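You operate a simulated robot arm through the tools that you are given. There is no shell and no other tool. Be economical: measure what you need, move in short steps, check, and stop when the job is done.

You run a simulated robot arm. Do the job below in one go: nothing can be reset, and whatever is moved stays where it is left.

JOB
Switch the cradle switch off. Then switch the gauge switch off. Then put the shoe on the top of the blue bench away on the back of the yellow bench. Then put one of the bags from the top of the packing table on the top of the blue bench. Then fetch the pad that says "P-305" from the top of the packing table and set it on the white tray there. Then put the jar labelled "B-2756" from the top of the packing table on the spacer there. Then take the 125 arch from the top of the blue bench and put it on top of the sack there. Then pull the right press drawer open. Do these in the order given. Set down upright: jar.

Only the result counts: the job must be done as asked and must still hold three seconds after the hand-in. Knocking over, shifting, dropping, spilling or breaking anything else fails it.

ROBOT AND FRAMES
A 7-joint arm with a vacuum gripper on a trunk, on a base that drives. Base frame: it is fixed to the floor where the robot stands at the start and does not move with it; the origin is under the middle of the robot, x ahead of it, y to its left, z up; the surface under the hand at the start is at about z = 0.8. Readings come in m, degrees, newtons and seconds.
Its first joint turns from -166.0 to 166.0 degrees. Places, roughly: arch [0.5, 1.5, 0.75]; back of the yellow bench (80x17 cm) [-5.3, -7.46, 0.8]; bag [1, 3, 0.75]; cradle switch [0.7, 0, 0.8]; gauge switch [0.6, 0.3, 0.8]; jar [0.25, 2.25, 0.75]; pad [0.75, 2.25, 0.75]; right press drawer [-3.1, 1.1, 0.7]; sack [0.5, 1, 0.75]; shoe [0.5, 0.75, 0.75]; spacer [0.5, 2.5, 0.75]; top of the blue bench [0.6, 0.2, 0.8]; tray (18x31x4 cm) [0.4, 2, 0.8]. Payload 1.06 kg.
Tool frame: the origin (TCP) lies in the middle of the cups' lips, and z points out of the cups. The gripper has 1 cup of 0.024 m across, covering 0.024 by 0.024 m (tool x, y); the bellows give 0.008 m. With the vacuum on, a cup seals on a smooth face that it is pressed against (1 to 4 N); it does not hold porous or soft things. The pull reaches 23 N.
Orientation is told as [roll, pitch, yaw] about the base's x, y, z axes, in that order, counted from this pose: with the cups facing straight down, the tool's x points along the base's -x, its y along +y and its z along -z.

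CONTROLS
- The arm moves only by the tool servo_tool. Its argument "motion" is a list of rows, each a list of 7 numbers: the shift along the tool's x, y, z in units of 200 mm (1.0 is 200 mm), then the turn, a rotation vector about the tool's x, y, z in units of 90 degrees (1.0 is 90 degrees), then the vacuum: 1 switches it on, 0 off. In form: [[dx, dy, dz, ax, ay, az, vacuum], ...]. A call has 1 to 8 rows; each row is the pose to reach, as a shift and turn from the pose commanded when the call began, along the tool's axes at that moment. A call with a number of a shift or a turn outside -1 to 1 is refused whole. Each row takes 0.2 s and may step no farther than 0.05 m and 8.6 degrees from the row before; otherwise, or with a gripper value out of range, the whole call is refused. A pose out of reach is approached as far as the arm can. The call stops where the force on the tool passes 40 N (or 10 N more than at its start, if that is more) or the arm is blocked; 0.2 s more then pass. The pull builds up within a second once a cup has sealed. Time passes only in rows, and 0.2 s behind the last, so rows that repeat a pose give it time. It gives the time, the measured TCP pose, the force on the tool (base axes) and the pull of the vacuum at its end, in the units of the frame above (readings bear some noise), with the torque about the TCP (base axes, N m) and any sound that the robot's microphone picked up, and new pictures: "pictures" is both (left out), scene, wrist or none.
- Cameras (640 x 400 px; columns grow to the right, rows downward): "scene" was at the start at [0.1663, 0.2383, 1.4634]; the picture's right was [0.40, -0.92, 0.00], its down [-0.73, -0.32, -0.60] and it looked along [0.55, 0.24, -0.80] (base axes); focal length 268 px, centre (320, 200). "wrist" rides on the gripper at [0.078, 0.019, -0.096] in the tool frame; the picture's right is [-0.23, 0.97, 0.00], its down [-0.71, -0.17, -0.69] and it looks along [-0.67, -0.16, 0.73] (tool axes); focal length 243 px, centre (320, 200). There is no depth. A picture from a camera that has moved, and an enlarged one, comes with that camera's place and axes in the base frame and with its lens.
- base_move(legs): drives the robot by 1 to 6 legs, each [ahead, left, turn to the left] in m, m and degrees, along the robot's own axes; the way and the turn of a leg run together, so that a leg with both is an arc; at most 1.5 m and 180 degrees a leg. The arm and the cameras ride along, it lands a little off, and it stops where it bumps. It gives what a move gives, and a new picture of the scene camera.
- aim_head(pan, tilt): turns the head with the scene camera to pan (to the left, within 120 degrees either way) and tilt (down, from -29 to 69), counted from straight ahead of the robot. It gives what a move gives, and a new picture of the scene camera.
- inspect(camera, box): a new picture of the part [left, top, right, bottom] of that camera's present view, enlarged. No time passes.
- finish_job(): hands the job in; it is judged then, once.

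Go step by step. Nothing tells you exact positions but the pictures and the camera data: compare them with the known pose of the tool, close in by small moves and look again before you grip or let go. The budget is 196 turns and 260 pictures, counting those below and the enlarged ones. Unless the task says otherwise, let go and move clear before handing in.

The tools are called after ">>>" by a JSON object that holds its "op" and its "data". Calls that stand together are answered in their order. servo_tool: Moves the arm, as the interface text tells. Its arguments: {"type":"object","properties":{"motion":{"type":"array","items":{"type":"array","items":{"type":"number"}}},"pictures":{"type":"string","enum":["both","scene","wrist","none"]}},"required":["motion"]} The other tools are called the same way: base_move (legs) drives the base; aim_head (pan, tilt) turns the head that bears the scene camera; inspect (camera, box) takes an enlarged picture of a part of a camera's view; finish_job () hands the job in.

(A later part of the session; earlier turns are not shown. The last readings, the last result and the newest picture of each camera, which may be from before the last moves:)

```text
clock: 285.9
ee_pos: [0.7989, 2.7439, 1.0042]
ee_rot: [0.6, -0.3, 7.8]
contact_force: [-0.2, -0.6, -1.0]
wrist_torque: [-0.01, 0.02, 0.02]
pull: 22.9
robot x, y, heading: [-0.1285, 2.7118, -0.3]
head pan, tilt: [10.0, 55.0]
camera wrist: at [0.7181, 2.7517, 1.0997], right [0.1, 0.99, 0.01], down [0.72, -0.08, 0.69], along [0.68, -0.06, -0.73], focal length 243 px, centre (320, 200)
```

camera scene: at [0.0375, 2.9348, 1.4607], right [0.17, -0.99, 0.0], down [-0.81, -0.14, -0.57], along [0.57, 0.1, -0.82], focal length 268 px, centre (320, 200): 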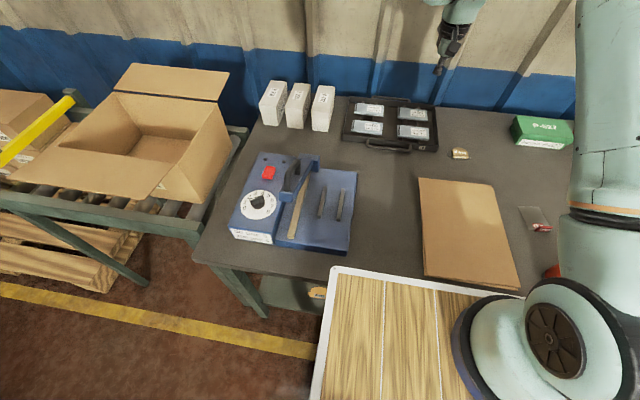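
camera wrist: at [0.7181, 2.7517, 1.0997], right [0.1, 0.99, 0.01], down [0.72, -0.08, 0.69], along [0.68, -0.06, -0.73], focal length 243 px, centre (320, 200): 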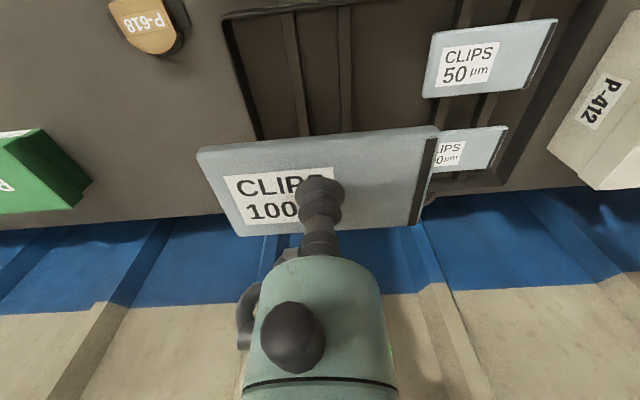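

>>> {"op": "servo_tool", "data": {"motion": [[0.15, 0, -0.15, 0, 0, 0, 1], [0.35, 0, -0.25, 0, 0, 0, 1], [0.55, 0, -0.35, 0, 0, 0, 1], [0.75, 0, -0.45, 0, 0, 0, 1], [0.95, 0, -0.55, 0, 0, 0, 1]], "pictures": "none"}}

>>> {"op": "servo_tool", "data": {"motion": [[0.2, 0, -0.1, 0, 0, 0, 1], [0.4, 0, -0.2, 0, 0, 0, 1], [0.6, 0, -0.3, 0, 0, 0, 1], [0.8, 0, -0.3, 0, 0, 0, 1], [0.98, 0, -0.3, 0, 0, 0, 1]], "pictures": "none"}}

>>> {"op": "base_move", "data": {"legs": [[-0.35, 0, 0]]}}

```text
clock: 287.1
ee_pos: [0.6094, 2.7198, 1.1152]
ee_rot: [0.4, -0.3, 7.8]
contact_force: [1.1, -0.3, -0.8]
wrist_torque: [-0.02, 0.02, -0.02]
pull: 23.0
robot x, y, heading: [-0.1308, 2.7158, -0.1]
head pan, tilt: [10.0, 55.0]
```

```text
clock: 288.3
ee_pos: [0.4149, 2.6901, 1.1745]
ee_rot: [0.5, -0.3, 7.8]
contact_force: [-0.2, 0.7, -0.2]
wrist_torque: [-0.04, 0.04, -0.01]
pull: 22.6
robot x, y, heading: [-0.1319, 2.7119, 0.1]
head pan, tilt: [10.0, 55.0]
```

```text
clock: 290.6
ee_pos: [0.0653, 2.6901, 1.1733]
ee_rot: [0.6, -0.3, 7.7]
contact_force: [0.4, 0.2, -0.7]
wrist_torque: [0.02, -0.01, 0.03]
pull: 22.8
robot x, y, heading: [-0.4797, 2.7163, 0.0]
head pan, tilt: [10.0, 55.0]
camera scene: at [-0.3098, 2.9353, 1.4607], right [0.17, -0.99, 0.0], down [-0.81, -0.14, -0.57], along [0.57, 0.1, -0.82], focal length 268 px, centre (320, 200)
```

scene: 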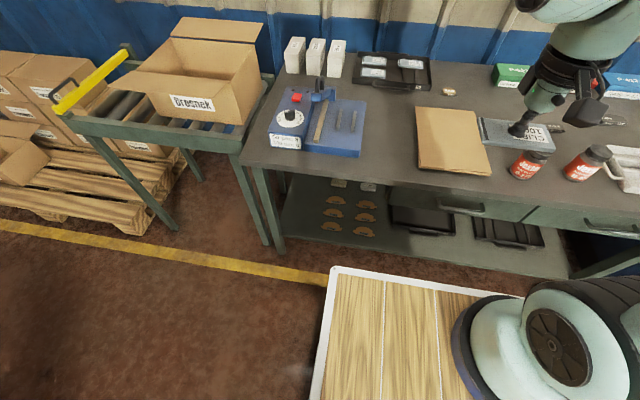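

>>> {"op": "base_move", "data": {"legs": [[0, -1.4, 0], [0.25, 0, 0]]}}

>>> {"op": "aim_head", "data": {"pan": 15, "tilt": 50}}

```text
clock: 299.0
ee_pos: [0.3267, 1.2849, 1.1743]
ee_rot: [0.4, -0.4, 8.8]
contact_force: [0.1, 0.5, -0.7]
wrist_torque: [0.01, 0.01, -0.01]
pull: 23.0
robot x, y, heading: [-0.2187, 1.2985, 0.9]
head pan, tilt: [10.0, 55.0]
camera scene: at [-0.0545, 1.5227, 1.4606], right [0.19, -0.98, 0.0], down [-0.8, -0.16, -0.57], along [0.56, 0.11, -0.82], focal length 268 px, centre (320, 200)
```

scene: 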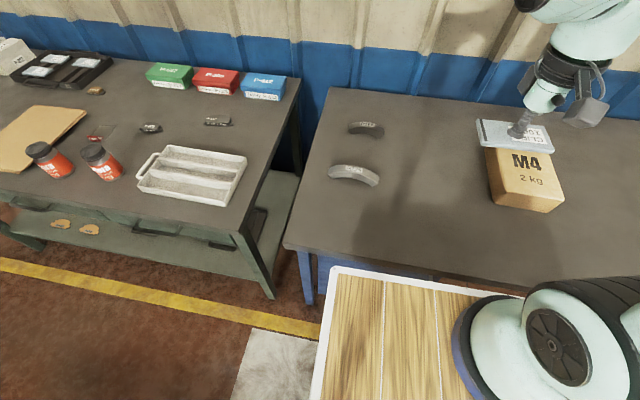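

```text
clock: 299.7
ee_pos: [0.3268, 1.2855, 1.1748]
ee_rot: [0.4, -0.3, 8.8]
contact_force: [0.2, -0.6, -0.4]
wrist_torque: [0.03, 0.0, -0.01]
pull: 22.9
robot x, y, heading: [-0.2158, 1.2994, 0.8]
head pan, tilt: [15.0, 50.0]
camera scene: at [-0.0513, 1.5301, 1.4671], right [0.27, -0.96, 0.0], down [-0.74, -0.21, -0.64], along [0.62, 0.18, -0.77], focal length 268 px, centre (320, 200)
```

scene: 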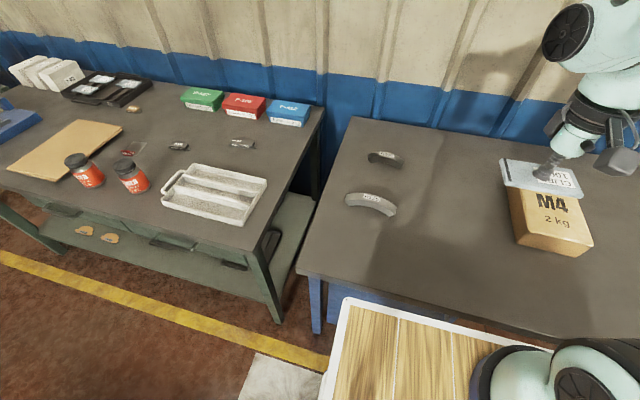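

I'll place the pouch in the free area at about (0.42, 1.28), between the arch and the sack.

>>> {"op": "servo_tool", "data": {"motion": [[-0.15, 0.03, 0.15, 0, 0, 0, 1], [-0.3, 0.05, 0.3, 0, 0, 0, 1], [-0.45, 0.05, 0.5, 0, 0, 0, 1], [-0.45, 0.05, 0.72, 0, 0, 0, 1], [-0.45, 0.05, 0.95, 0, 0, 0, 1]], "pictures": "none"}}

>>> {"op": "servo_tool", "data": {"motion": [[0, 0, 0.2, 0, 0, 0, 1], [0, 0, 0.4, 0, 0, 0, 1], [0, 0, 0.6, 0, 0, 0, 1], [0, 0, 0.7, 0, 0, 0, 1]], "pictures": "both"}}

```text
clock: 300.9
ee_pos: [0.4149, 1.31, 0.9825]
ee_rot: [0.5, -0.4, 8.8]
contact_force: [0.0, -0.3, -0.2]
wrist_torque: [-0.03, -0.02, 0.0]
pull: 23.4
robot x, y, heading: [-0.2217, 1.2988, 1.0]
head pan, tilt: [15.0, 50.0]
```

```text
clock: 301.9
ee_pos: [0.4154, 1.3123, 0.8444]
ee_rot: [0.5, -0.4, 8.8]
contact_force: [-0.7, 0.2, -1.2]
wrist_torque: [-0.02, -0.01, -0.01]
pull: 22.7
robot x, y, heading: [-0.2218, 1.2981, 0.8]
head pan, tilt: [15.0, 50.0]
camera scene: at [-0.0515, 1.5301, 1.4672], right [0.27, -0.96, 0.0], down [-0.74, -0.21, -0.64], along [0.62, 0.18, -0.77], focal length 268 px, centre (320, 200)
camera wrist: at [0.3361, 1.3183, 0.9384], right [0.08, 1.0, 0.01], down [0.72, -0.07, 0.69], along [0.69, -0.05, -0.73], focal length 243 px, centre (320, 200)
```

scene: 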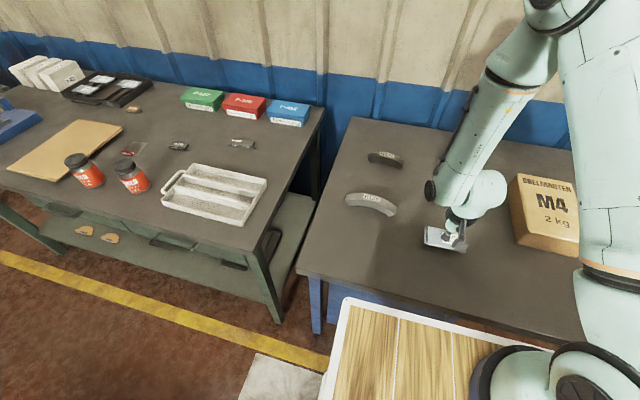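
wrist: 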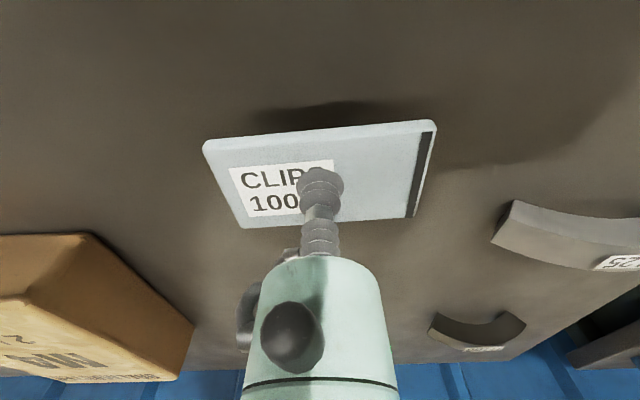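

>>> {"op": "servo_tool", "data": {"motion": [[0, 0, 0.08, 0, 0, 0, 1], [0, 0, 0.12, 0, 0, 0, 1], [0, 0, 0.14, 0, 0, 0, 1], [0, 0, 0.16, 0, 0, 0, 1]], "pictures": "none"}}

```text
clock: 302.9
ee_pos: [0.4157, 1.3113, 0.8122]
ee_rot: [0.5, -0.2, 8.8]
contact_force: [0.4, 0.8, -0.2]
wrist_torque: [0.03, -0.02, -0.01]
pull: 23.5
robot x, y, heading: [-0.2232, 1.2983, 0.9]
head pan, tilt: [15.0, 50.0]
```

>>> {"op": "servo_tool", "data": {"motion": [[0, 0, 0.015, 0, 0, 0, 1], [0, 0, 0.025, 0, 0, 0, 1], [0, 0, 0.035, 0, 0, 0, 1], [0, 0, 0.04, 0, 0, 0, 1]], "pictures": "none"}}

```text
clock: 303.9
ee_pos: [0.4157, 1.3122, 0.8051]
ee_rot: [0.7, -0.4, 8.9]
contact_force: [0.4, -2.2, 13.8]
wrist_torque: [-0.02, 0.05, 0.04]
pull: 23.3
robot x, y, heading: [-0.2231, 1.3018, 1.0]
head pan, tilt: [15.0, 50.0]
```

>>> {"op": "servo_tool", "data": {"motion": [[0, 0, -0.01, 0, 0, 0, 0], [0, 0, -0.01, 0, 0, 0, 0], [0, 0, -0.01, 0, 0, 0, 0], [0, 0, -0.01, 0, 0, 0, 0], [0, 0, -0.01, 0, 0, 0, 0]], "pictures": "none"}}

>>> {"op": "servo_tool", "data": {"motion": [[0, 0, -0.05, 0, 0, 0, 0], [0, 0, -0.2, 0, 0, 0, 0], [0, 0, -0.4, 0, 0, 0, 0], [0, 0, -0.6, 0, 0, 0, 0], [0, 0, -0.8, 0, 0, 0, 0], [0, 0, -1.0, 0, 0, 0, 0]], "pictures": "wrist"}}

```text
clock: 305.1
ee_pos: [0.4153, 1.3123, 0.806]
ee_rot: [0.5, -0.2, 8.8]
contact_force: [-0.8, 0.3, 1.8]
wrist_torque: [-0.01, -0.03, -0.01]
pull: 0.0
robot x, y, heading: [-0.2207, 1.2974, 0.9]
head pan, tilt: [15.0, 50.0]
```

```text
clock: 306.5
ee_pos: [0.4152, 1.3091, 1.0075]
ee_rot: [0.6, -0.4, 8.9]
contact_force: [0.3, 0.2, -0.8]
wrist_torque: [0.0, 0.0, 0.03]
pull: 0.0
robot x, y, heading: [-0.2211, 1.2955, 0.7]
head pan, tilt: [15.0, 50.0]
camera wrist: at [0.3354, 1.3155, 1.1011], right [0.08, 1.0, 0.01], down [0.72, -0.07, 0.69], along [0.69, -0.05, -0.73], focal length 243 px, centre (320, 200)
```

wrist: 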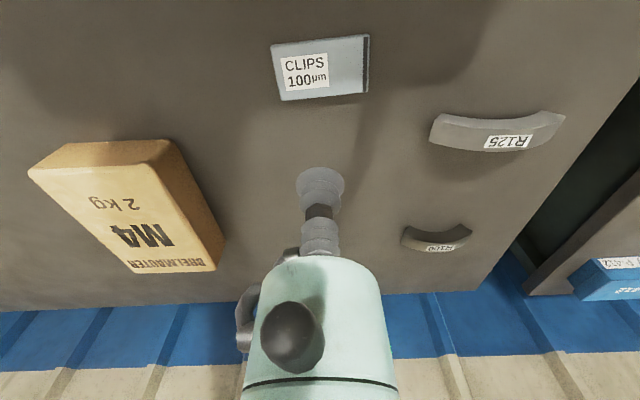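

The bag is placed, and the near arch is R125. Next is pad P-305, so I'll move to the packing table.

>>> {"op": "servo_tool", "data": {"motion": [[0.1, 0, -0.2, 0, 0, 0, 0], [0.2, 0, -0.4, 0, 0, 0, 0], [0.3, 0, -0.6, 0, 0, 0, 0], [0.4, 0, -0.8, 0, 0, 0, 0]], "pictures": "none"}}

>>> {"op": "base_move", "data": {"legs": [[-0.25, 0, 0], [0, 0.9, 0], [0.3, 0, 0]]}}

>>> {"op": "aim_head", "data": {"pan": 10, "tilt": 50}}

```text
clock: 307.5
ee_pos: [0.3366, 1.296, 1.1674]
ee_rot: [0.4, -0.2, 8.8]
contact_force: [0.3, -0.5, -0.6]
wrist_torque: [-0.03, 0.0, 0.01]
pull: 0.1
robot x, y, heading: [-0.2207, 1.2985, 1.0]
head pan, tilt: [15.0, 50.0]
```

```text
clock: 315.3
ee_pos: [0.3687, 2.2016, 1.167]
ee_rot: [0.5, -0.2, 8.9]
contact_force: [0.7, 0.9, 0.5]
wrist_torque: [-0.03, 0.02, 0.01]
pull: 0.0
robot x, y, heading: [-0.1875, 2.2028, 0.8]
head pan, tilt: [15.0, 50.0]
camera scene: at [-0.0185, 2.4347, 1.4671], right [0.28, -0.96, 0.0], down [-0.74, -0.21, -0.64], along [0.62, 0.18, -0.77], focal length 268 px, centre (320, 200)
```

scene: 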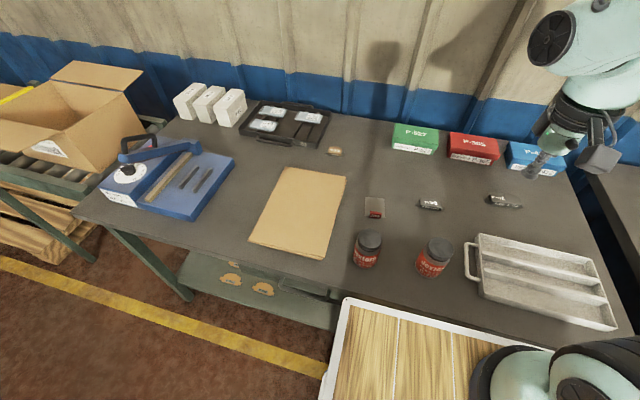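

```text
clock: 316.0
ee_pos: [0.3683, 2.2016, 1.1668]
ee_rot: [0.6, -0.3, 8.8]
contact_force: [-0.6, -0.1, 0.0]
wrist_torque: [-0.02, 0.01, -0.03]
pull: 0.1
robot x, y, heading: [-0.1872, 2.2033, 0.9]
head pan, tilt: [10.0, 50.0]
camera scene: at [-0.017, 2.4282, 1.4672], right [0.19, -0.98, 0.0], down [-0.75, -0.15, -0.64], along [0.63, 0.12, -0.77], focal length 268 px, centre (320, 200)
```

scene: 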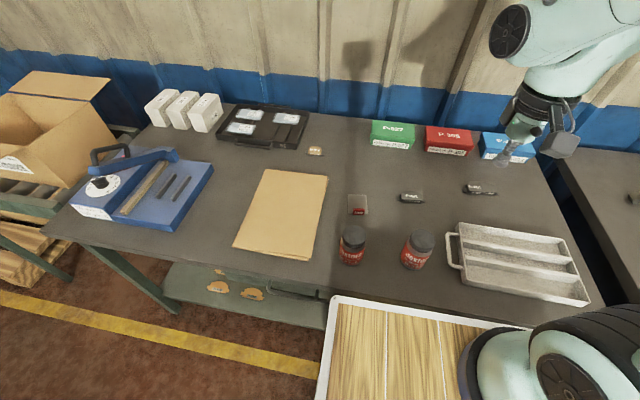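

>>> {"op": "inspect", "data": {"camera": "scene", "box": [330, 170, 510, 282]}}

>>> {"op": "inspect", "data": {"camera": "scene", "box": [440, 210, 600, 310]}}

```text
3.56 times, centred on (420, 226) of scene
camera zoom: at [-0.017, 2.4282, 1.4672], right [0.19, -0.98, 0.0], down [-0.75, -0.15, -0.64], along [0.63, 0.12, -0.77], focal length 955 px, centre (-36, 108)
```

zoom: 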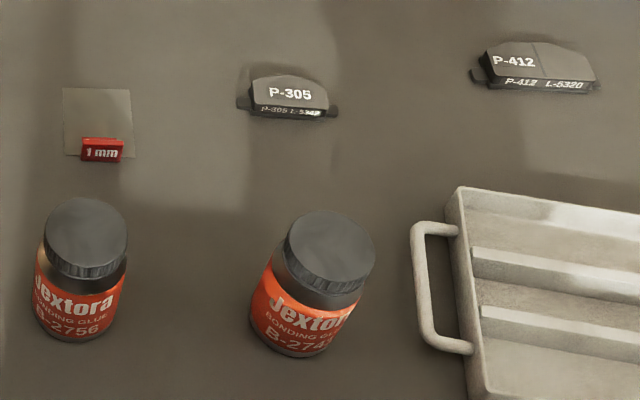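

```text
4.00 times, centred on (520, 260) of scene
camera zoom: at [-0.017, 2.4282, 1.4672], right [0.19, -0.98, 0.0], down [-0.75, -0.15, -0.64], along [0.63, 0.12, -0.77], focal length 1074 px, centre (-480, -40)
```

zoom: 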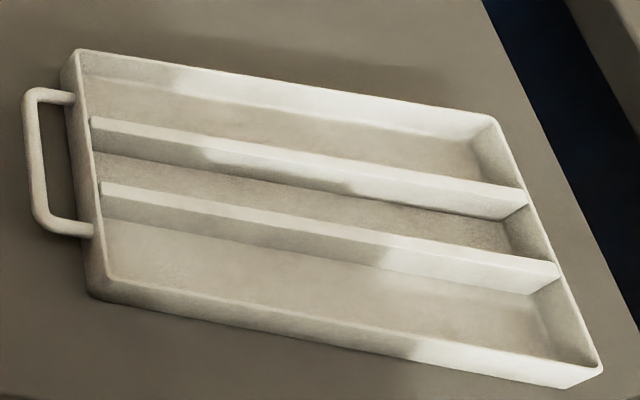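

Pad P-305 is at about (0.59, 2.25) and the tray's middle channel at about (0.42, 1.97), its long axis along y. I'll move over the pad.

>>> {"op": "servo_tool", "data": {"motion": [[-0.2, 0.01, 0.1, 0, 0, 0.03, 0], [-0.4, 0.02, 0.2, 0, 0, 0.06, 0], [-0.6, 0.03, 0.3, 0, 0, 0.098, 0], [-0.8, 0.04, 0.4, 0, 0, 0.098, 0], [-1.0, 0.05, 0.5, 0, 0, 0.098, 0]], "pictures": "none"}}

>>> {"op": "servo_tool", "data": {"motion": [[-0.1, 0, 0.2, 0, 0, 0, 0], [-0.1, 0, 0.4, 0, 0, 0, 0]], "pictures": "both"}}

```text
clock: 317.2
ee_pos: [0.5659, 2.2419, 1.0689]
ee_rot: [0.5, -0.4, 0.1]
contact_force: [0.0, -0.2, -0.1]
wrist_torque: [-0.02, -0.04, -0.02]
pull: 0.1
robot x, y, heading: [-0.1838, 2.2019, 1.0]
head pan, tilt: [10.0, 50.0]
```

```text
clock: 317.8
ee_pos: [0.5846, 2.2419, 0.987]
ee_rot: [0.5, -0.4, 0.0]
contact_force: [0.1, -0.1, 0.8]
wrist_torque: [-0.01, 0.0, 0.03]
pull: 0.0
robot x, y, heading: [-0.1888, 2.2041, 0.9]
head pan, tilt: [10.0, 50.0]
camera scene: at [-0.0174, 2.4281, 1.4672], right [0.19, -0.98, 0.0], down [-0.75, -0.15, -0.64], along [0.63, 0.12, -0.77], focal length 268 px, centre (320, 200)
camera wrist: at [0.5065, 2.2614, 1.0819], right [0.23, 0.97, 0.01], down [0.71, -0.18, 0.69], along [0.67, -0.15, -0.73], focal length 243 px, centre (320, 200)
```

scene: 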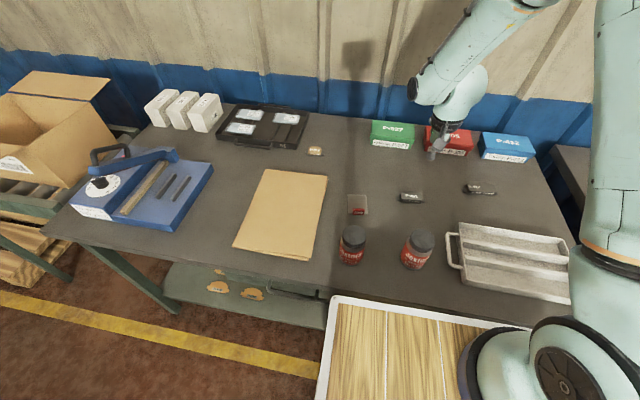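
wrist: 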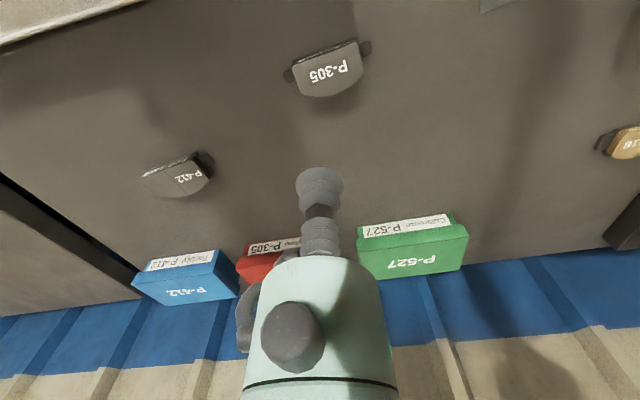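

>>> {"op": "servo_tool", "data": {"motion": [[0, 0.06, 0.2, 0, 0, 0, 1], [0, 0.06, 0.4, 0, 0, 0, 1], [0, 0.06, 0.6, 0, 0, 0, 1]], "pictures": "wrist"}}

```text
clock: 318.6
ee_pos: [0.5864, 2.2567, 0.8668]
ee_rot: [0.5, -0.3, 0.2]
contact_force: [-0.2, 0.0, 0.5]
wrist_torque: [0.0, -0.03, 0.02]
pull: 0.1
robot x, y, heading: [-0.187, 2.2019, 1.0]
head pan, tilt: [10.0, 50.0]
camera wrist: at [0.507, 2.2749, 0.9619], right [0.23, 0.97, 0.01], down [0.71, -0.18, 0.69], along [0.67, -0.15, -0.73], focal length 243 px, centre (320, 200)
```

wrist: 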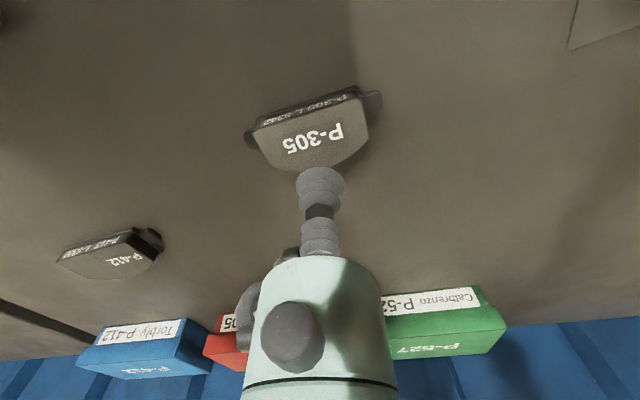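

>>> {"op": "servo_tool", "data": {"motion": [[0.02, -0.01, 0.12, 0, 0, 0, 1], [0.02, -0.01, 0.18, 0, 0, 0, 1], [0.02, -0.01, 0.21, 0, 0, 0, 1], [0.02, -0.01, 0.23, 0, 0, 0, 1], [0.02, -0.01, 0.24, 0, 0, 0, 1]], "pictures": "none"}}

```text
clock: 319.5
ee_pos: [0.5836, 2.255, 0.827]
ee_rot: [0.6, -0.5, 0.1]
contact_force: [-3.3, -0.5, 22.2]
wrist_torque: [-0.06, -0.02, -0.03]
pull: 22.9
robot x, y, heading: [-0.1876, 2.2028, 0.9]
head pan, tilt: [10.0, 50.0]
stopped in row 4: the force on the tool passed its limit at 50 N (the readings are from after the stop); the commanded pose is now the measured one
```

>>> {"op": "servo_tool", "data": {"motion": [[0, 0, -0.03, 0, 0, 0, 1], [0, 0, -0.1, 0, 0, 0, 1], [0, 0, -0.25, 0, 0, 0, 1], [0, 0, -0.45, 0, 0, 0, 1], [0, 0, -0.65, 0, 0, 0, 1], [0, 0, -0.85, 0, 0, 0, 1]], "pictures": "none"}}

>>> {"op": "servo_tool", "data": {"motion": [[0.1, -0.2, 0, 0, 0, 0, 1], [0.2, -0.4, 0, 0, 0, 0, 1], [0.3, -0.6, 0, 0, 0, 0, 1], [0.4, -0.8, 0, 0, 0, 0, 1], [0.5, -1.0, 0, 0, 0, 0, 1]], "pictures": "wrist"}}

```text
clock: 320.9
ee_pos: [0.5814, 2.2545, 0.9948]
ee_rot: [0.4, -0.3, 0.0]
contact_force: [0.2, 0.9, -2.0]
wrist_torque: [0.0, -0.02, 0.03]
pull: 23.0
robot x, y, heading: [-0.1847, 2.2063, 1.0]
head pan, tilt: [10.0, 50.0]
```

```text
clock: 322.1
ee_pos: [0.4808, 2.0539, 0.9923]
ee_rot: [0.6, -0.3, 0.3]
contact_force: [0.3, -0.3, -2.4]
wrist_torque: [0.0, 0.01, 0.01]
pull: 23.4
robot x, y, heading: [-0.1851, 2.2043, 1.3]
head pan, tilt: [10.0, 50.0]
camera wrist: at [0.4036, 2.0725, 1.0867], right [0.23, 0.97, 0.01], down [0.7, -0.18, 0.69], along [0.67, -0.15, -0.73], focal length 243 px, centre (320, 200)
```

wrist: 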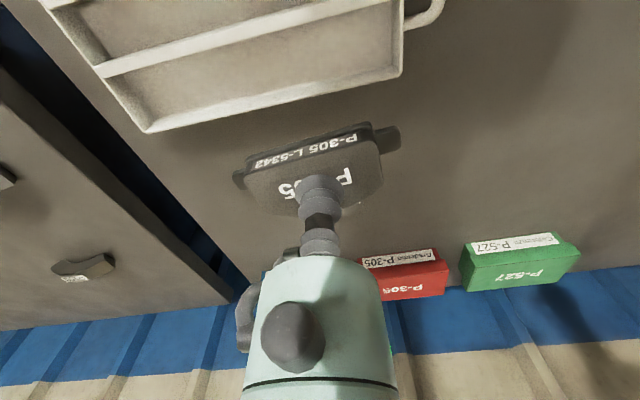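

The channels are only slightly wider than the pad. I'll turn the pad 90° so it rests flat and stably across the two dividers at the tray's middle.

>>> {"op": "servo_tool", "data": {"motion": [[0.1, -0.1, 0, 0, 0, -0.09, 1], [0.2, -0.2, 0, 0, 0, -0.18, 1], [0.3, -0.3, 0, 0, 0, -0.27, 1], [0.355, -0.345, 0, 0, 0, -0.36, 1], [0.355, -0.345, 0, 0, 0, -0.45, 1], [0.355, -0.345, 0, 0, 0, -0.54, 1], [0.355, -0.345, 0, 0, 0, -0.63, 1], [0.355, -0.345, 0, 0, 0, -0.72, 1]], "pictures": "none"}}

>>> {"op": "servo_tool", "data": {"motion": [[0, 0, 0, 0, 0, -0.09, 1], [0, 0, 0, 0, 0, -0.18, 1], [0, 0, 0, 0, 0, -0.26, 1]], "pictures": "both"}}

```text
clock: 323.9
ee_pos: [0.4114, 1.9854, 0.9917]
ee_rot: [-0.1, -0.7, 65.0]
contact_force: [0.9, 0.6, -2.0]
wrist_torque: [-0.03, -0.03, 0.0]
pull: 23.0
robot x, y, heading: [-0.1863, 2.2031, 0.9]
head pan, tilt: [10.0, 50.0]
```

```text
clock: 324.7
ee_pos: [0.4111, 1.9853, 0.9914]
ee_rot: [-0.5, -0.6, 88.5]
contact_force: [0.7, 0.0, -2.3]
wrist_torque: [-0.02, -0.03, -0.01]
pull: 22.8
robot x, y, heading: [-0.1846, 2.2029, 1.2]
head pan, tilt: [10.0, 50.0]
camera scene: at [-0.017, 2.4282, 1.4671], right [0.19, -0.98, 0.0], down [-0.75, -0.15, -0.64], along [0.63, 0.12, -0.77], focal length 268 px, centre (320, 200)
camera wrist: at [0.3897, 1.9069, 1.0854], right [-0.96, 0.26, 0.0], down [0.19, 0.7, 0.69], along [0.18, 0.67, -0.72], focal length 243 px, centre (320, 200)
```

scene: 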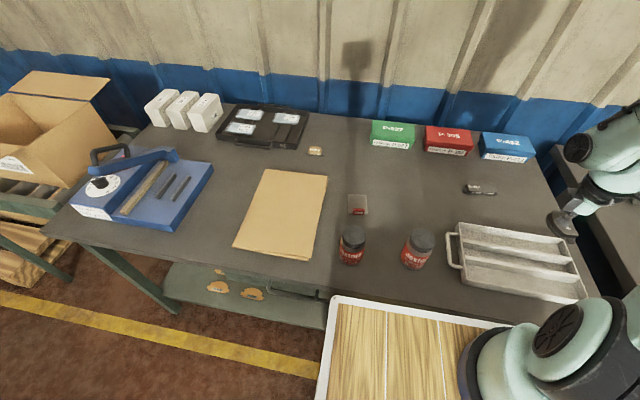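
wrist: 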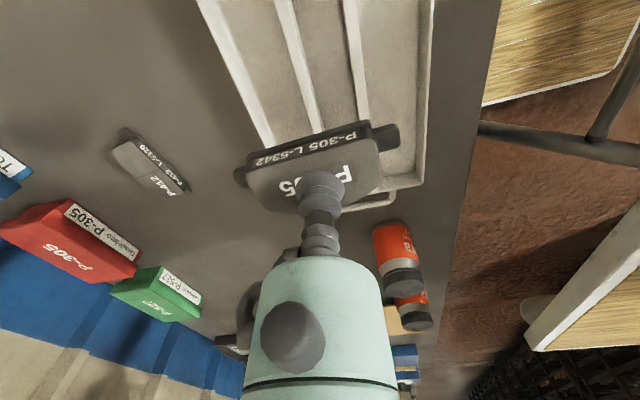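

>>> {"op": "servo_tool", "data": {"motion": [[0, 0.045, 0.2, 0, 0, 0, 1], [0, 0.045, 0.4, 0, 0, 0, 1], [0, 0.045, 0.5, 0, 0, 0, 1]], "pictures": "both"}}

>>> {"op": "inspect", "data": {"camera": "scene", "box": [430, 190, 610, 310]}}

```text
clock: 325.5
ee_pos: [0.4022, 1.9859, 0.8928]
ee_rot: [-0.3, -0.5, 88.3]
contact_force: [-0.4, 0.0, -1.0]
wrist_torque: [-0.01, -0.03, 0.0]
pull: 23.0
robot x, y, heading: [-0.1871, 2.2048, 1.1]
head pan, tilt: [10.0, 50.0]
camera scene: at [-0.0174, 2.4281, 1.4672], right [0.19, -0.98, 0.0], down [-0.75, -0.15, -0.64], along [0.63, 0.12, -0.77], focal length 268 px, centre (320, 200)
camera wrist: at [0.3811, 1.9075, 0.986], right [-0.96, 0.26, 0.0], down [0.19, 0.7, 0.69], along [0.19, 0.67, -0.72], focal length 243 px, centre (320, 200)
```

scene: 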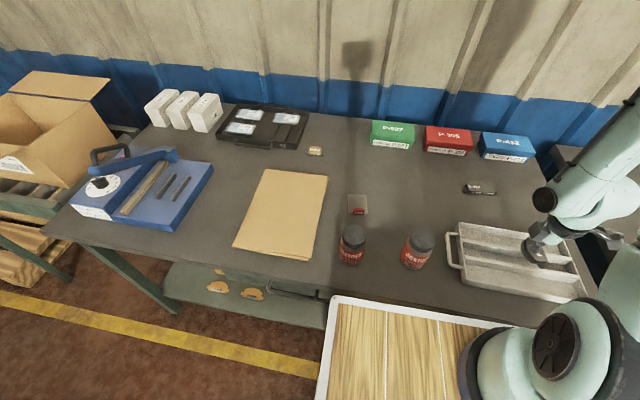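
wrist: 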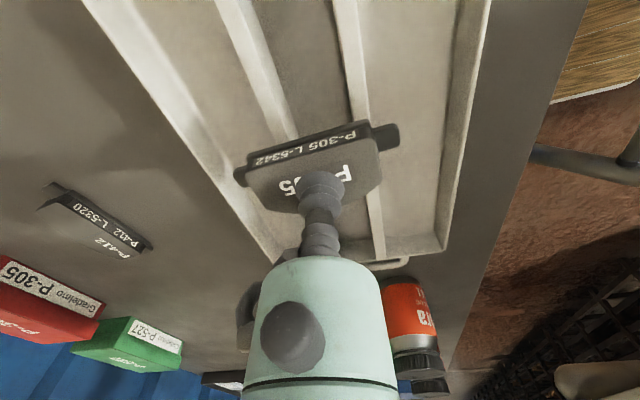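

```text
3.33 times, centred on (520, 250) of scene
camera zoom: at [-0.0174, 2.4281, 1.4672], right [0.19, -0.98, 0.0], down [-0.75, -0.15, -0.64], along [0.63, 0.12, -0.77], focal length 895 px, centre (-347, 33)
```

zoom: 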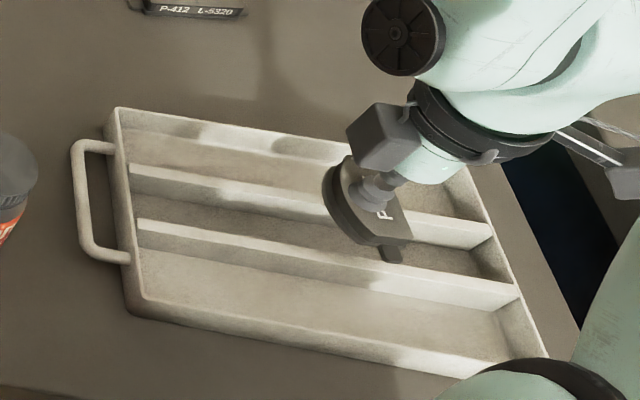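

>>> {"op": "servo_tool", "data": {"motion": [[0, 0.025, 0.05, 0, 0, 0, 1], [0, 0.025, 0.09, 0, 0, 0, 1], [0, 0.025, 0.12, 0, 0, 0, 1], [0, 0.025, 0.14, 0, 0, 0, 1], [0, 0.025, 0.15, 0, 0, 0, 1], [0, 0.025, 0.16, 0, 0, 0, 1]], "pictures": "none"}}

```text
clock: 326.9
ee_pos: [0.398, 1.9871, 0.8609]
ee_rot: [-0.4, -0.5, 88.2]
contact_force: [1.1, 3.2, 17.5]
wrist_torque: [0.04, 0.07, -0.12]
pull: 22.8
robot x, y, heading: [-0.1876, 2.2011, 1.1]
head pan, tilt: [10.0, 50.0]
```

It touched at the expected divider height. I'll release.

>>> {"op": "servo_tool", "data": {"motion": [[0, 0, -0.02, 0, 0, 0, 0], [0, 0, -0.02, 0, 0, 0, 0], [0, 0, -0.02, 0, 0, 0, 0], [0, 0, -0.02, 0, 0, 0, 0], [0, 0, -0.02, 0, 0, 0, 0]], "pictures": "none"}}

>>> {"op": "servo_tool", "data": {"motion": [[0, 0, -0.05, 0, 0, 0, 0], [0, 0, -0.2, 0, 0, 0, 0], [0, 0, -0.4, 0, 0, 0, 0], [0, 0, -0.6, 0, 0, 0, 0], [0, 0, -0.8, 0, 0, 0, 0]], "pictures": "both"}}

>>> {"op": "inspect", "data": {"camera": "scene", "box": [430, 190, 610, 310]}}

```text
clock: 328.1
ee_pos: [0.3979, 1.986, 0.8643]
ee_rot: [-0.4, -0.5, 88.3]
contact_force: [-0.3, 0.3, 2.6]
wrist_torque: [-0.02, 0.0, 0.0]
pull: 0.1
robot x, y, heading: [-0.1864, 2.2043, 1.2]
head pan, tilt: [10.0, 50.0]
```

```text
clock: 329.3
ee_pos: [0.396, 1.9856, 1.0247]
ee_rot: [-0.4, -0.6, 88.2]
contact_force: [0.0, 0.1, -0.3]
wrist_torque: [-0.04, 0.02, 0.0]
pull: 0.0
robot x, y, heading: [-0.1884, 2.2024, 1.1]
head pan, tilt: [10.0, 50.0]
camera scene: at [-0.0167, 2.428, 1.4672], right [0.19, -0.98, 0.0], down [-0.75, -0.15, -0.64], along [0.63, 0.12, -0.77], focal length 268 px, centre (320, 200)
camera wrist: at [0.3754, 1.9073, 1.1186], right [-0.96, 0.26, 0.0], down [0.19, 0.7, 0.69], along [0.19, 0.67, -0.72], focal length 243 px, centre (320, 200)
```

scene: 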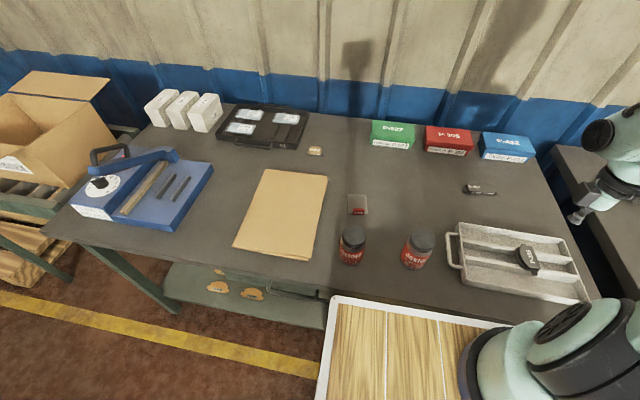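
wrist: 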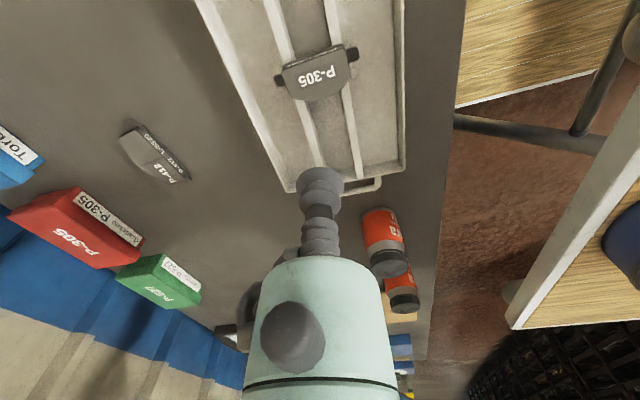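

```text
3.33 times, centred on (520, 250) of scene
camera zoom: at [-0.0167, 2.428, 1.4672], right [0.19, -0.98, 0.0], down [-0.75, -0.15, -0.64], along [0.63, 0.12, -0.77], focal length 895 px, centre (-347, 33)
```

zoom: 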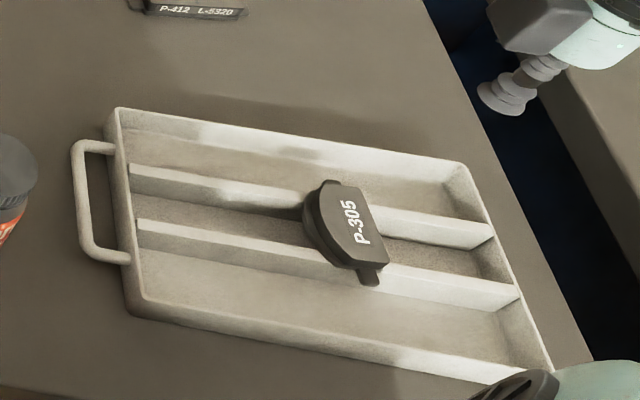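

The pad sits flat on the tray. Next is jar B-2756 at about (0.357, 2.414). I'll turn the tool back while moving there.

>>> {"op": "servo_tool", "data": {"motion": [[-0.12, 0, -0.1, 0, 0, 0.09, 0], [-0.24, 0, -0.2, 0, 0, 0.18, 0], [-0.36, 0, -0.2, 0, 0, 0.27, 0], [-0.48, 0, -0.2, 0, 0, 0.36, 0], [-0.6, 0, -0.2, 0, 0, 0.45, 0], [-0.72, 0, -0.2, 0, 0, 0.54, 0], [-0.84, 0, -0.2, 0, 0, 0.63, 0], [-0.96, 0, -0.2, 0, 0, 0.72, 0]], "pictures": "none"}}

>>> {"op": "servo_tool", "data": {"motion": [[0.06, 0.2, 0, 0, 0, 0.09, 0], [0.12, 0.4, 0, 0, 0, 0.18, 0], [0.2, 0.6, 0, 0, 0, 0.26, 0], [0.3, 0.8, 0, 0, 0, 0.26, 0]], "pictures": "both"}}

```text
clock: 331.1
ee_pos: [0.4027, 2.1768, 1.0652]
ee_rot: [0.4, -0.5, 23.3]
contact_force: [0.5, -0.6, -0.8]
wrist_torque: [0.01, 0.02, -0.02]
pull: 0.0
robot x, y, heading: [-0.1841, 2.2046, 0.7]
head pan, tilt: [10.0, 50.0]
```

```text
clock: 332.3
ee_pos: [0.3333, 2.1533, 1.0637]
ee_rot: [0.5, -0.1, -34.9]
contact_force: [0.1, -0.1, 0.1]
wrist_torque: [0.02, -0.03, -0.01]
pull: 0.1
robot x, y, heading: [-0.1866, 2.2025, 1.3]
head pan, tilt: [10.0, 50.0]
stopped in row 4: the arm was blocked; the commanded pose is now the measured one
camera scene: at [-0.0174, 2.428, 1.4672], right [0.19, -0.98, 0.0], down [-0.75, -0.15, -0.64], along [0.63, 0.12, -0.77], focal length 268 px, centre (320, 200)
camera wrist: at [0.2798, 2.2129, 1.1588], right [0.75, 0.66, 0.01], down [0.48, -0.55, 0.68], along [0.46, -0.51, -0.73], focal length 243 px, centre (320, 200)
```

scene: 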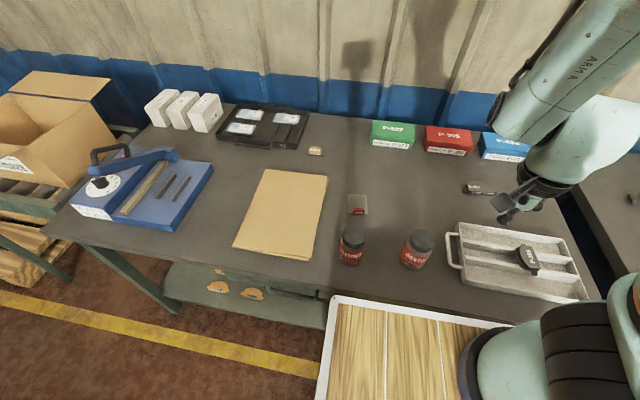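
wrist: 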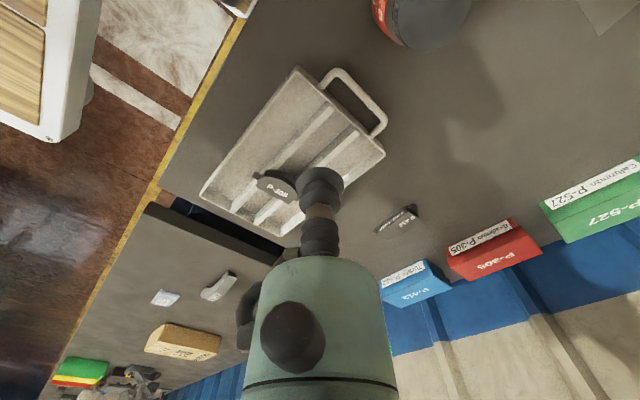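

The arm was blocked because the target is too close to the body. I'll back the base a little for room.

>>> {"op": "base_move", "data": {"legs": [[-0.22, 0.1, 0]]}}

>>> {"op": "servo_tool", "data": {"motion": [[-0.15, 0.05, 0, 0, 0, -0.08, 0], [-0.3, 0.1, 0, 0, 0, -0.16, 0], [-0.45, 0.15, 0, 0, 0, -0.24, 0], [-0.6, 0.2, 0, 0, 0, -0.32, 0], [-0.7, 0.25, 0, 0, 0, -0.38, 0]], "pictures": "both"}}

```text
clock: 334.1
ee_pos: [0.1118, 2.2511, 1.0637]
ee_rot: [0.5, -0.1, -34.7]
contact_force: [-0.3, 0.3, -0.3]
wrist_torque: [0.02, -0.02, 0.01]
pull: 0.0
robot x, y, heading: [-0.4102, 2.2968, 1.6]
head pan, tilt: [10.0, 50.0]
camera scene: at [-0.2392, 2.525, 1.4672], right [0.19, -0.98, 0.0], down [-0.75, -0.15, -0.64], along [0.63, 0.12, -0.77], focal length 268 px, centre (320, 200)
```

scene: 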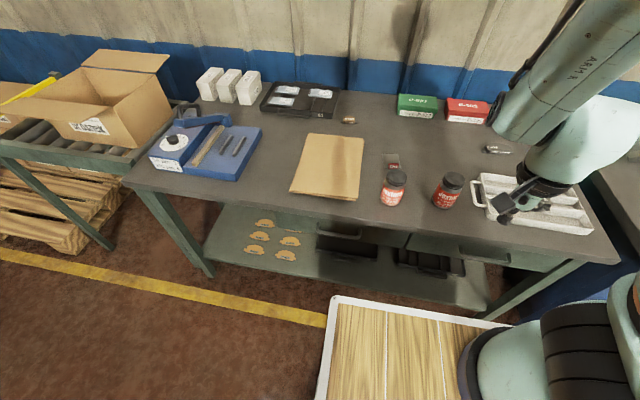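

```text
clock: 335.3
ee_pos: [0.2548, 2.2122, 1.0656]
ee_rot: [0.4, -0.2, -0.4]
contact_force: [-0.7, 0.8, 0.0]
wrist_torque: [-0.05, -0.01, -0.01]
pull: 0.0
robot x, y, heading: [-0.4064, 2.2987, 1.2]
head pan, tilt: [10.0, 50.0]
camera scene: at [-0.2394, 2.5251, 1.4672], right [0.19, -0.98, 0.0], down [-0.75, -0.15, -0.64], along [0.63, 0.12, -0.77], focal length 268 px, centre (320, 200)
camera wrist: at [0.1768, 2.231, 1.159], right [0.24, 0.97, 0.01], down [0.7, -0.18, 0.69], along [0.67, -0.16, -0.73], focal length 243 px, centre (320, 200)
```

scene: 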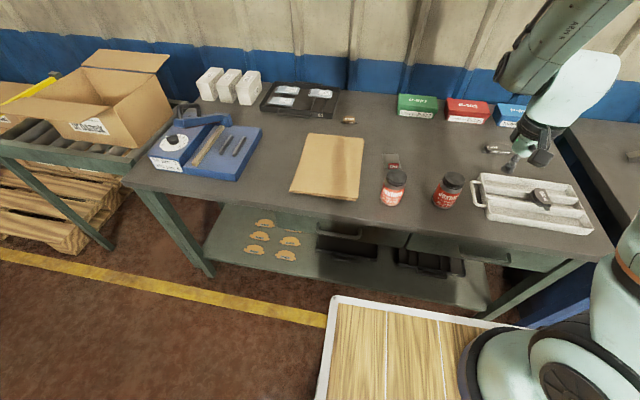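
wrist: 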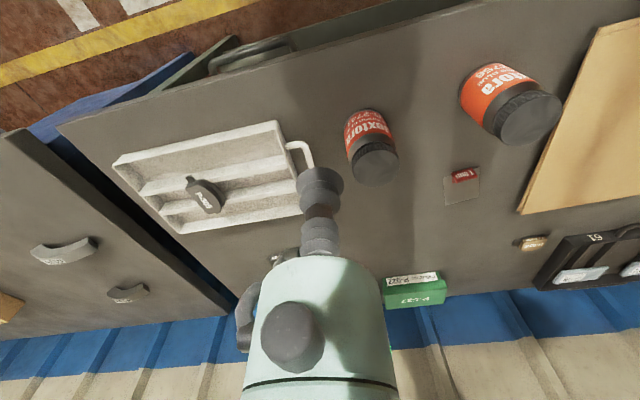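

>>> {"op": "servo_tool", "data": {"motion": [[-0.1, 0.2, 0.05, 0, 0, 0, 0], [-0.2, 0.4, 0.1, 0, 0, 0, 0], [-0.3, 0.6, 0.15, 0, 0, 0, 0], [-0.4, 0.8, 0.2, 0, 0, 0, 0], [-0.485, 1.0, 0.25, 0, 0, 0, 0]], "pictures": "both"}}

>>> {"op": "inspect", "data": {"camera": "scene", "box": [340, 130, 480, 218]}}

```text
clock: 336.5
ee_pos: [0.3557, 2.4104, 1.016]
ee_rot: [0.4, -0.4, -0.7]
contact_force: [0.5, -0.4, 0.8]
wrist_torque: [0.02, -0.01, 0.0]
pull: 0.0
robot x, y, heading: [-0.4072, 2.3011, 1.0]
head pan, tilt: [10.0, 50.0]
camera scene: at [-0.2393, 2.5246, 1.4672], right [0.19, -0.98, 0.0], down [-0.75, -0.15, -0.64], along [0.63, 0.12, -0.77], focal length 268 px, centre (320, 200)
camera wrist: at [0.2764, 2.4302, 1.1104], right [0.25, 0.97, 0.01], down [0.7, -0.18, 0.69], along [0.67, -0.16, -0.73], focal length 243 px, centre (320, 200)
```

scene: 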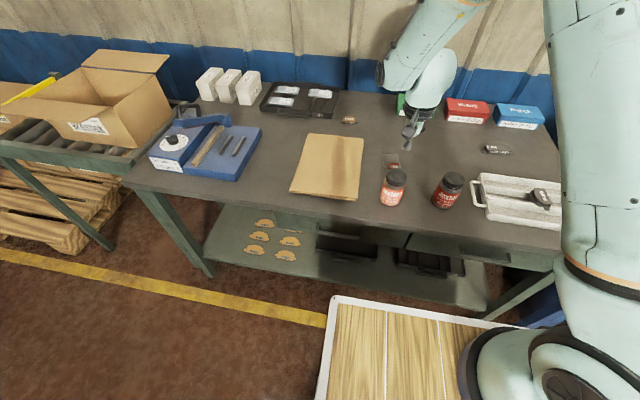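
wrist: 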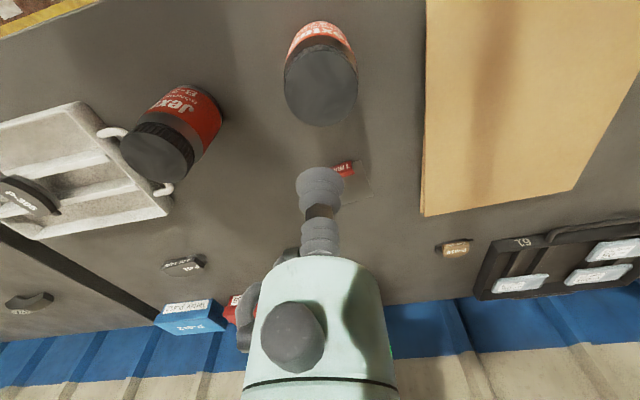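

```text
4.55 times, centred on (410, 174) of scene
camera zoom: at [-0.2393, 2.5246, 1.4672], right [0.19, -0.98, 0.0], down [-0.75, -0.15, -0.64], along [0.63, 0.12, -0.77], focal length 1220 px, centre (-89, 318)
```

zoom: 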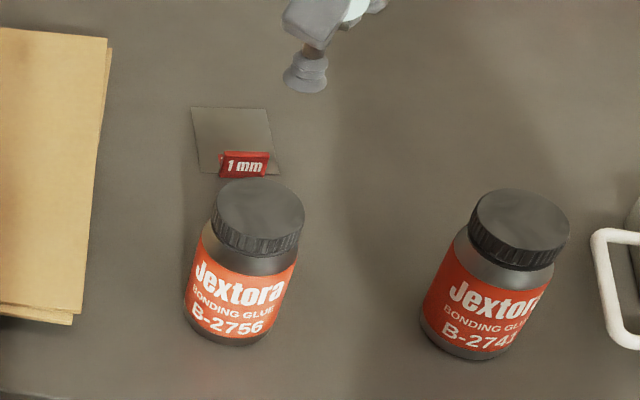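

>>> {"op": "servo_tool", "data": {"motion": [[0.085, 0.03, 0.1, 0, 0, 0, 1], [0.085, 0.03, 0.28, 0, 0, 0, 1]], "pictures": "both"}}

>>> {"op": "inspect", "data": {"camera": "scene", "box": [340, 130, 480, 218]}}

```text
clock: 337.1
ee_pos: [0.3392, 2.4171, 0.9592]
ee_rot: [0.4, -0.5, -0.5]
contact_force: [0.1, 0.2, -0.1]
wrist_torque: [0.02, -0.02, -0.05]
pull: 0.2
robot x, y, heading: [-0.4061, 2.2975, 1.3]
head pan, tilt: [10.0, 50.0]
camera scene: at [-0.2394, 2.525, 1.4672], right [0.19, -0.98, 0.0], down [-0.75, -0.15, -0.64], along [0.63, 0.12, -0.77], focal length 268 px, centre (320, 200)
camera wrist: at [0.2599, 2.437, 1.0548], right [0.24, 0.97, 0.01], down [0.7, -0.18, 0.69], along [0.67, -0.16, -0.73], focal length 243 px, centre (320, 200)
```

scene: 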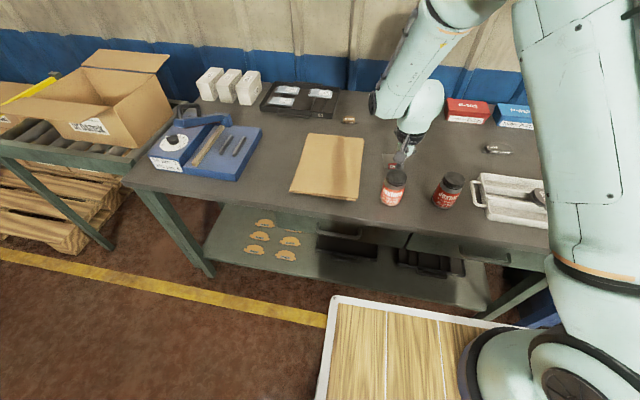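
wrist: 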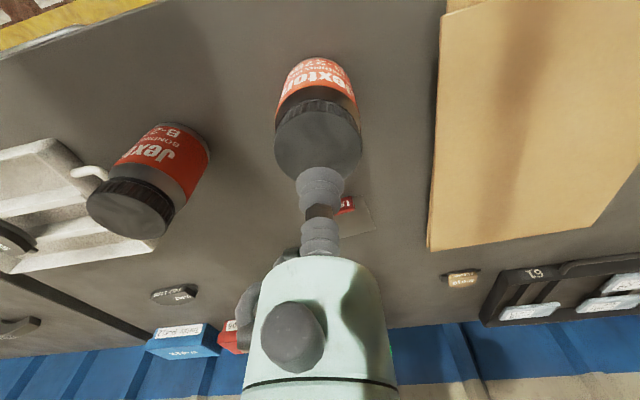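

```text
4.55 times, centred on (410, 174) of scene
camera zoom: at [-0.2394, 2.525, 1.4672], right [0.19, -0.98, 0.0], down [-0.75, -0.15, -0.64], along [0.63, 0.12, -0.77], focal length 1220 px, centre (-89, 318)
```

zoom: 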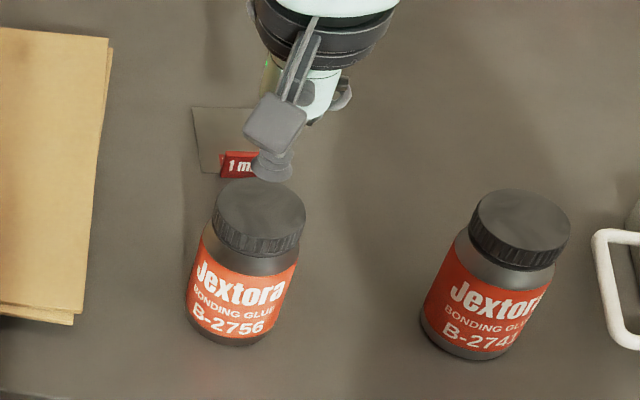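

>>> {"op": "servo_tool", "data": {"motion": [[0.02, -0.005, 0.08, 0, 0, 0, 1], [0.02, -0.005, 0.12, 0, 0, 0, 1], [0.02, -0.005, 0.15, 0, 0, 0, 1], [0.02, -0.005, 0.17, 0, 0, 0, 1], [0.02, -0.005, 0.19, 0, 0, 0, 1], [0.02, -0.005, 0.2, 0, 0, 0, 1]], "pictures": "wrist"}}

```text
clock: 338.5
ee_pos: [0.3332, 2.4175, 0.9206]
ee_rot: [0.4, -0.4, -0.5]
contact_force: [-4.2, 2.8, 16.4]
wrist_torque: [-0.1, 0.01, -0.01]
pull: 22.9
robot x, y, heading: [-0.406, 2.2993, 1.1]
head pan, tilt: [10.0, 50.0]
camera wrist: at [0.2558, 2.437, 1.0152], right [0.24, 0.97, 0.01], down [0.7, -0.18, 0.69], along [0.67, -0.16, -0.72], focal length 243 px, centre (320, 200)
```

wrist: 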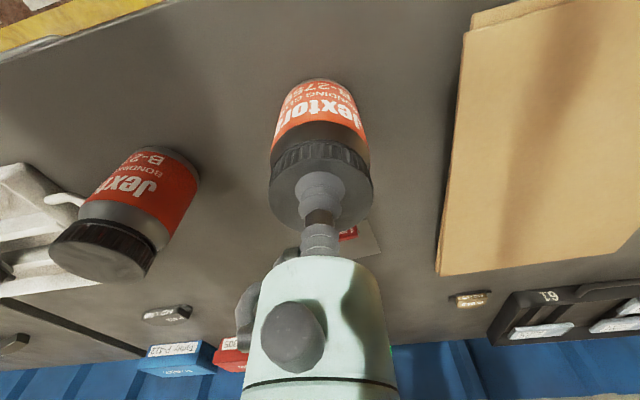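

The jar is sealed dead centre on its lid. Before moving, I'll take a closer look at the spacer.

>>> {"op": "inspect", "data": {"camera": "scene", "box": [372, 140, 420, 170]}}

>>> {"op": "inspect", "data": {"camera": "wrist", "box": [310, 200, 406, 260]}}

```text
13.33 times, centred on (396, 155) of scene
camera zoom: at [-0.24, 2.525, 1.4672], right [0.19, -0.98, 0.0], down [-0.75, -0.15, -0.64], along [0.63, 0.12, -0.77], focal length 3580 px, centre (-693, 800)
```

zoom: 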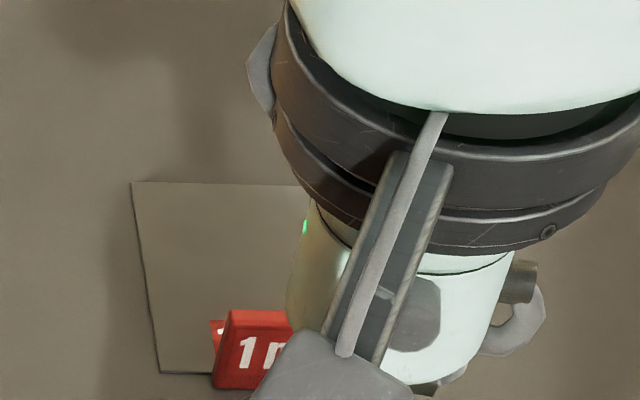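

```text
6.67 times, centred on (358, 230) of wrist
camera zoom: at [0.2558, 2.437, 1.0152], right [0.24, 0.97, 0.01], down [0.7, -0.18, 0.69], along [0.67, -0.16, -0.72], focal length 1618 px, centre (67, 0)
```

zoom: 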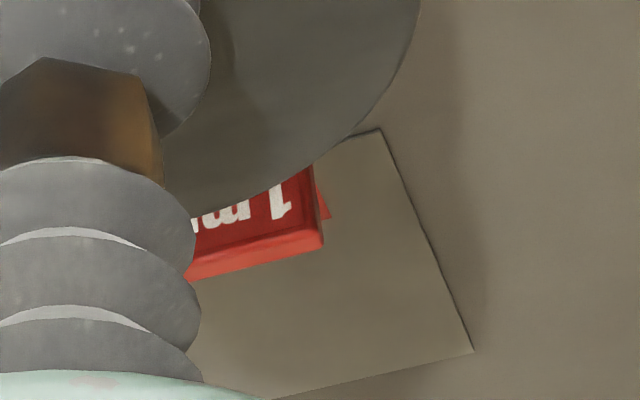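

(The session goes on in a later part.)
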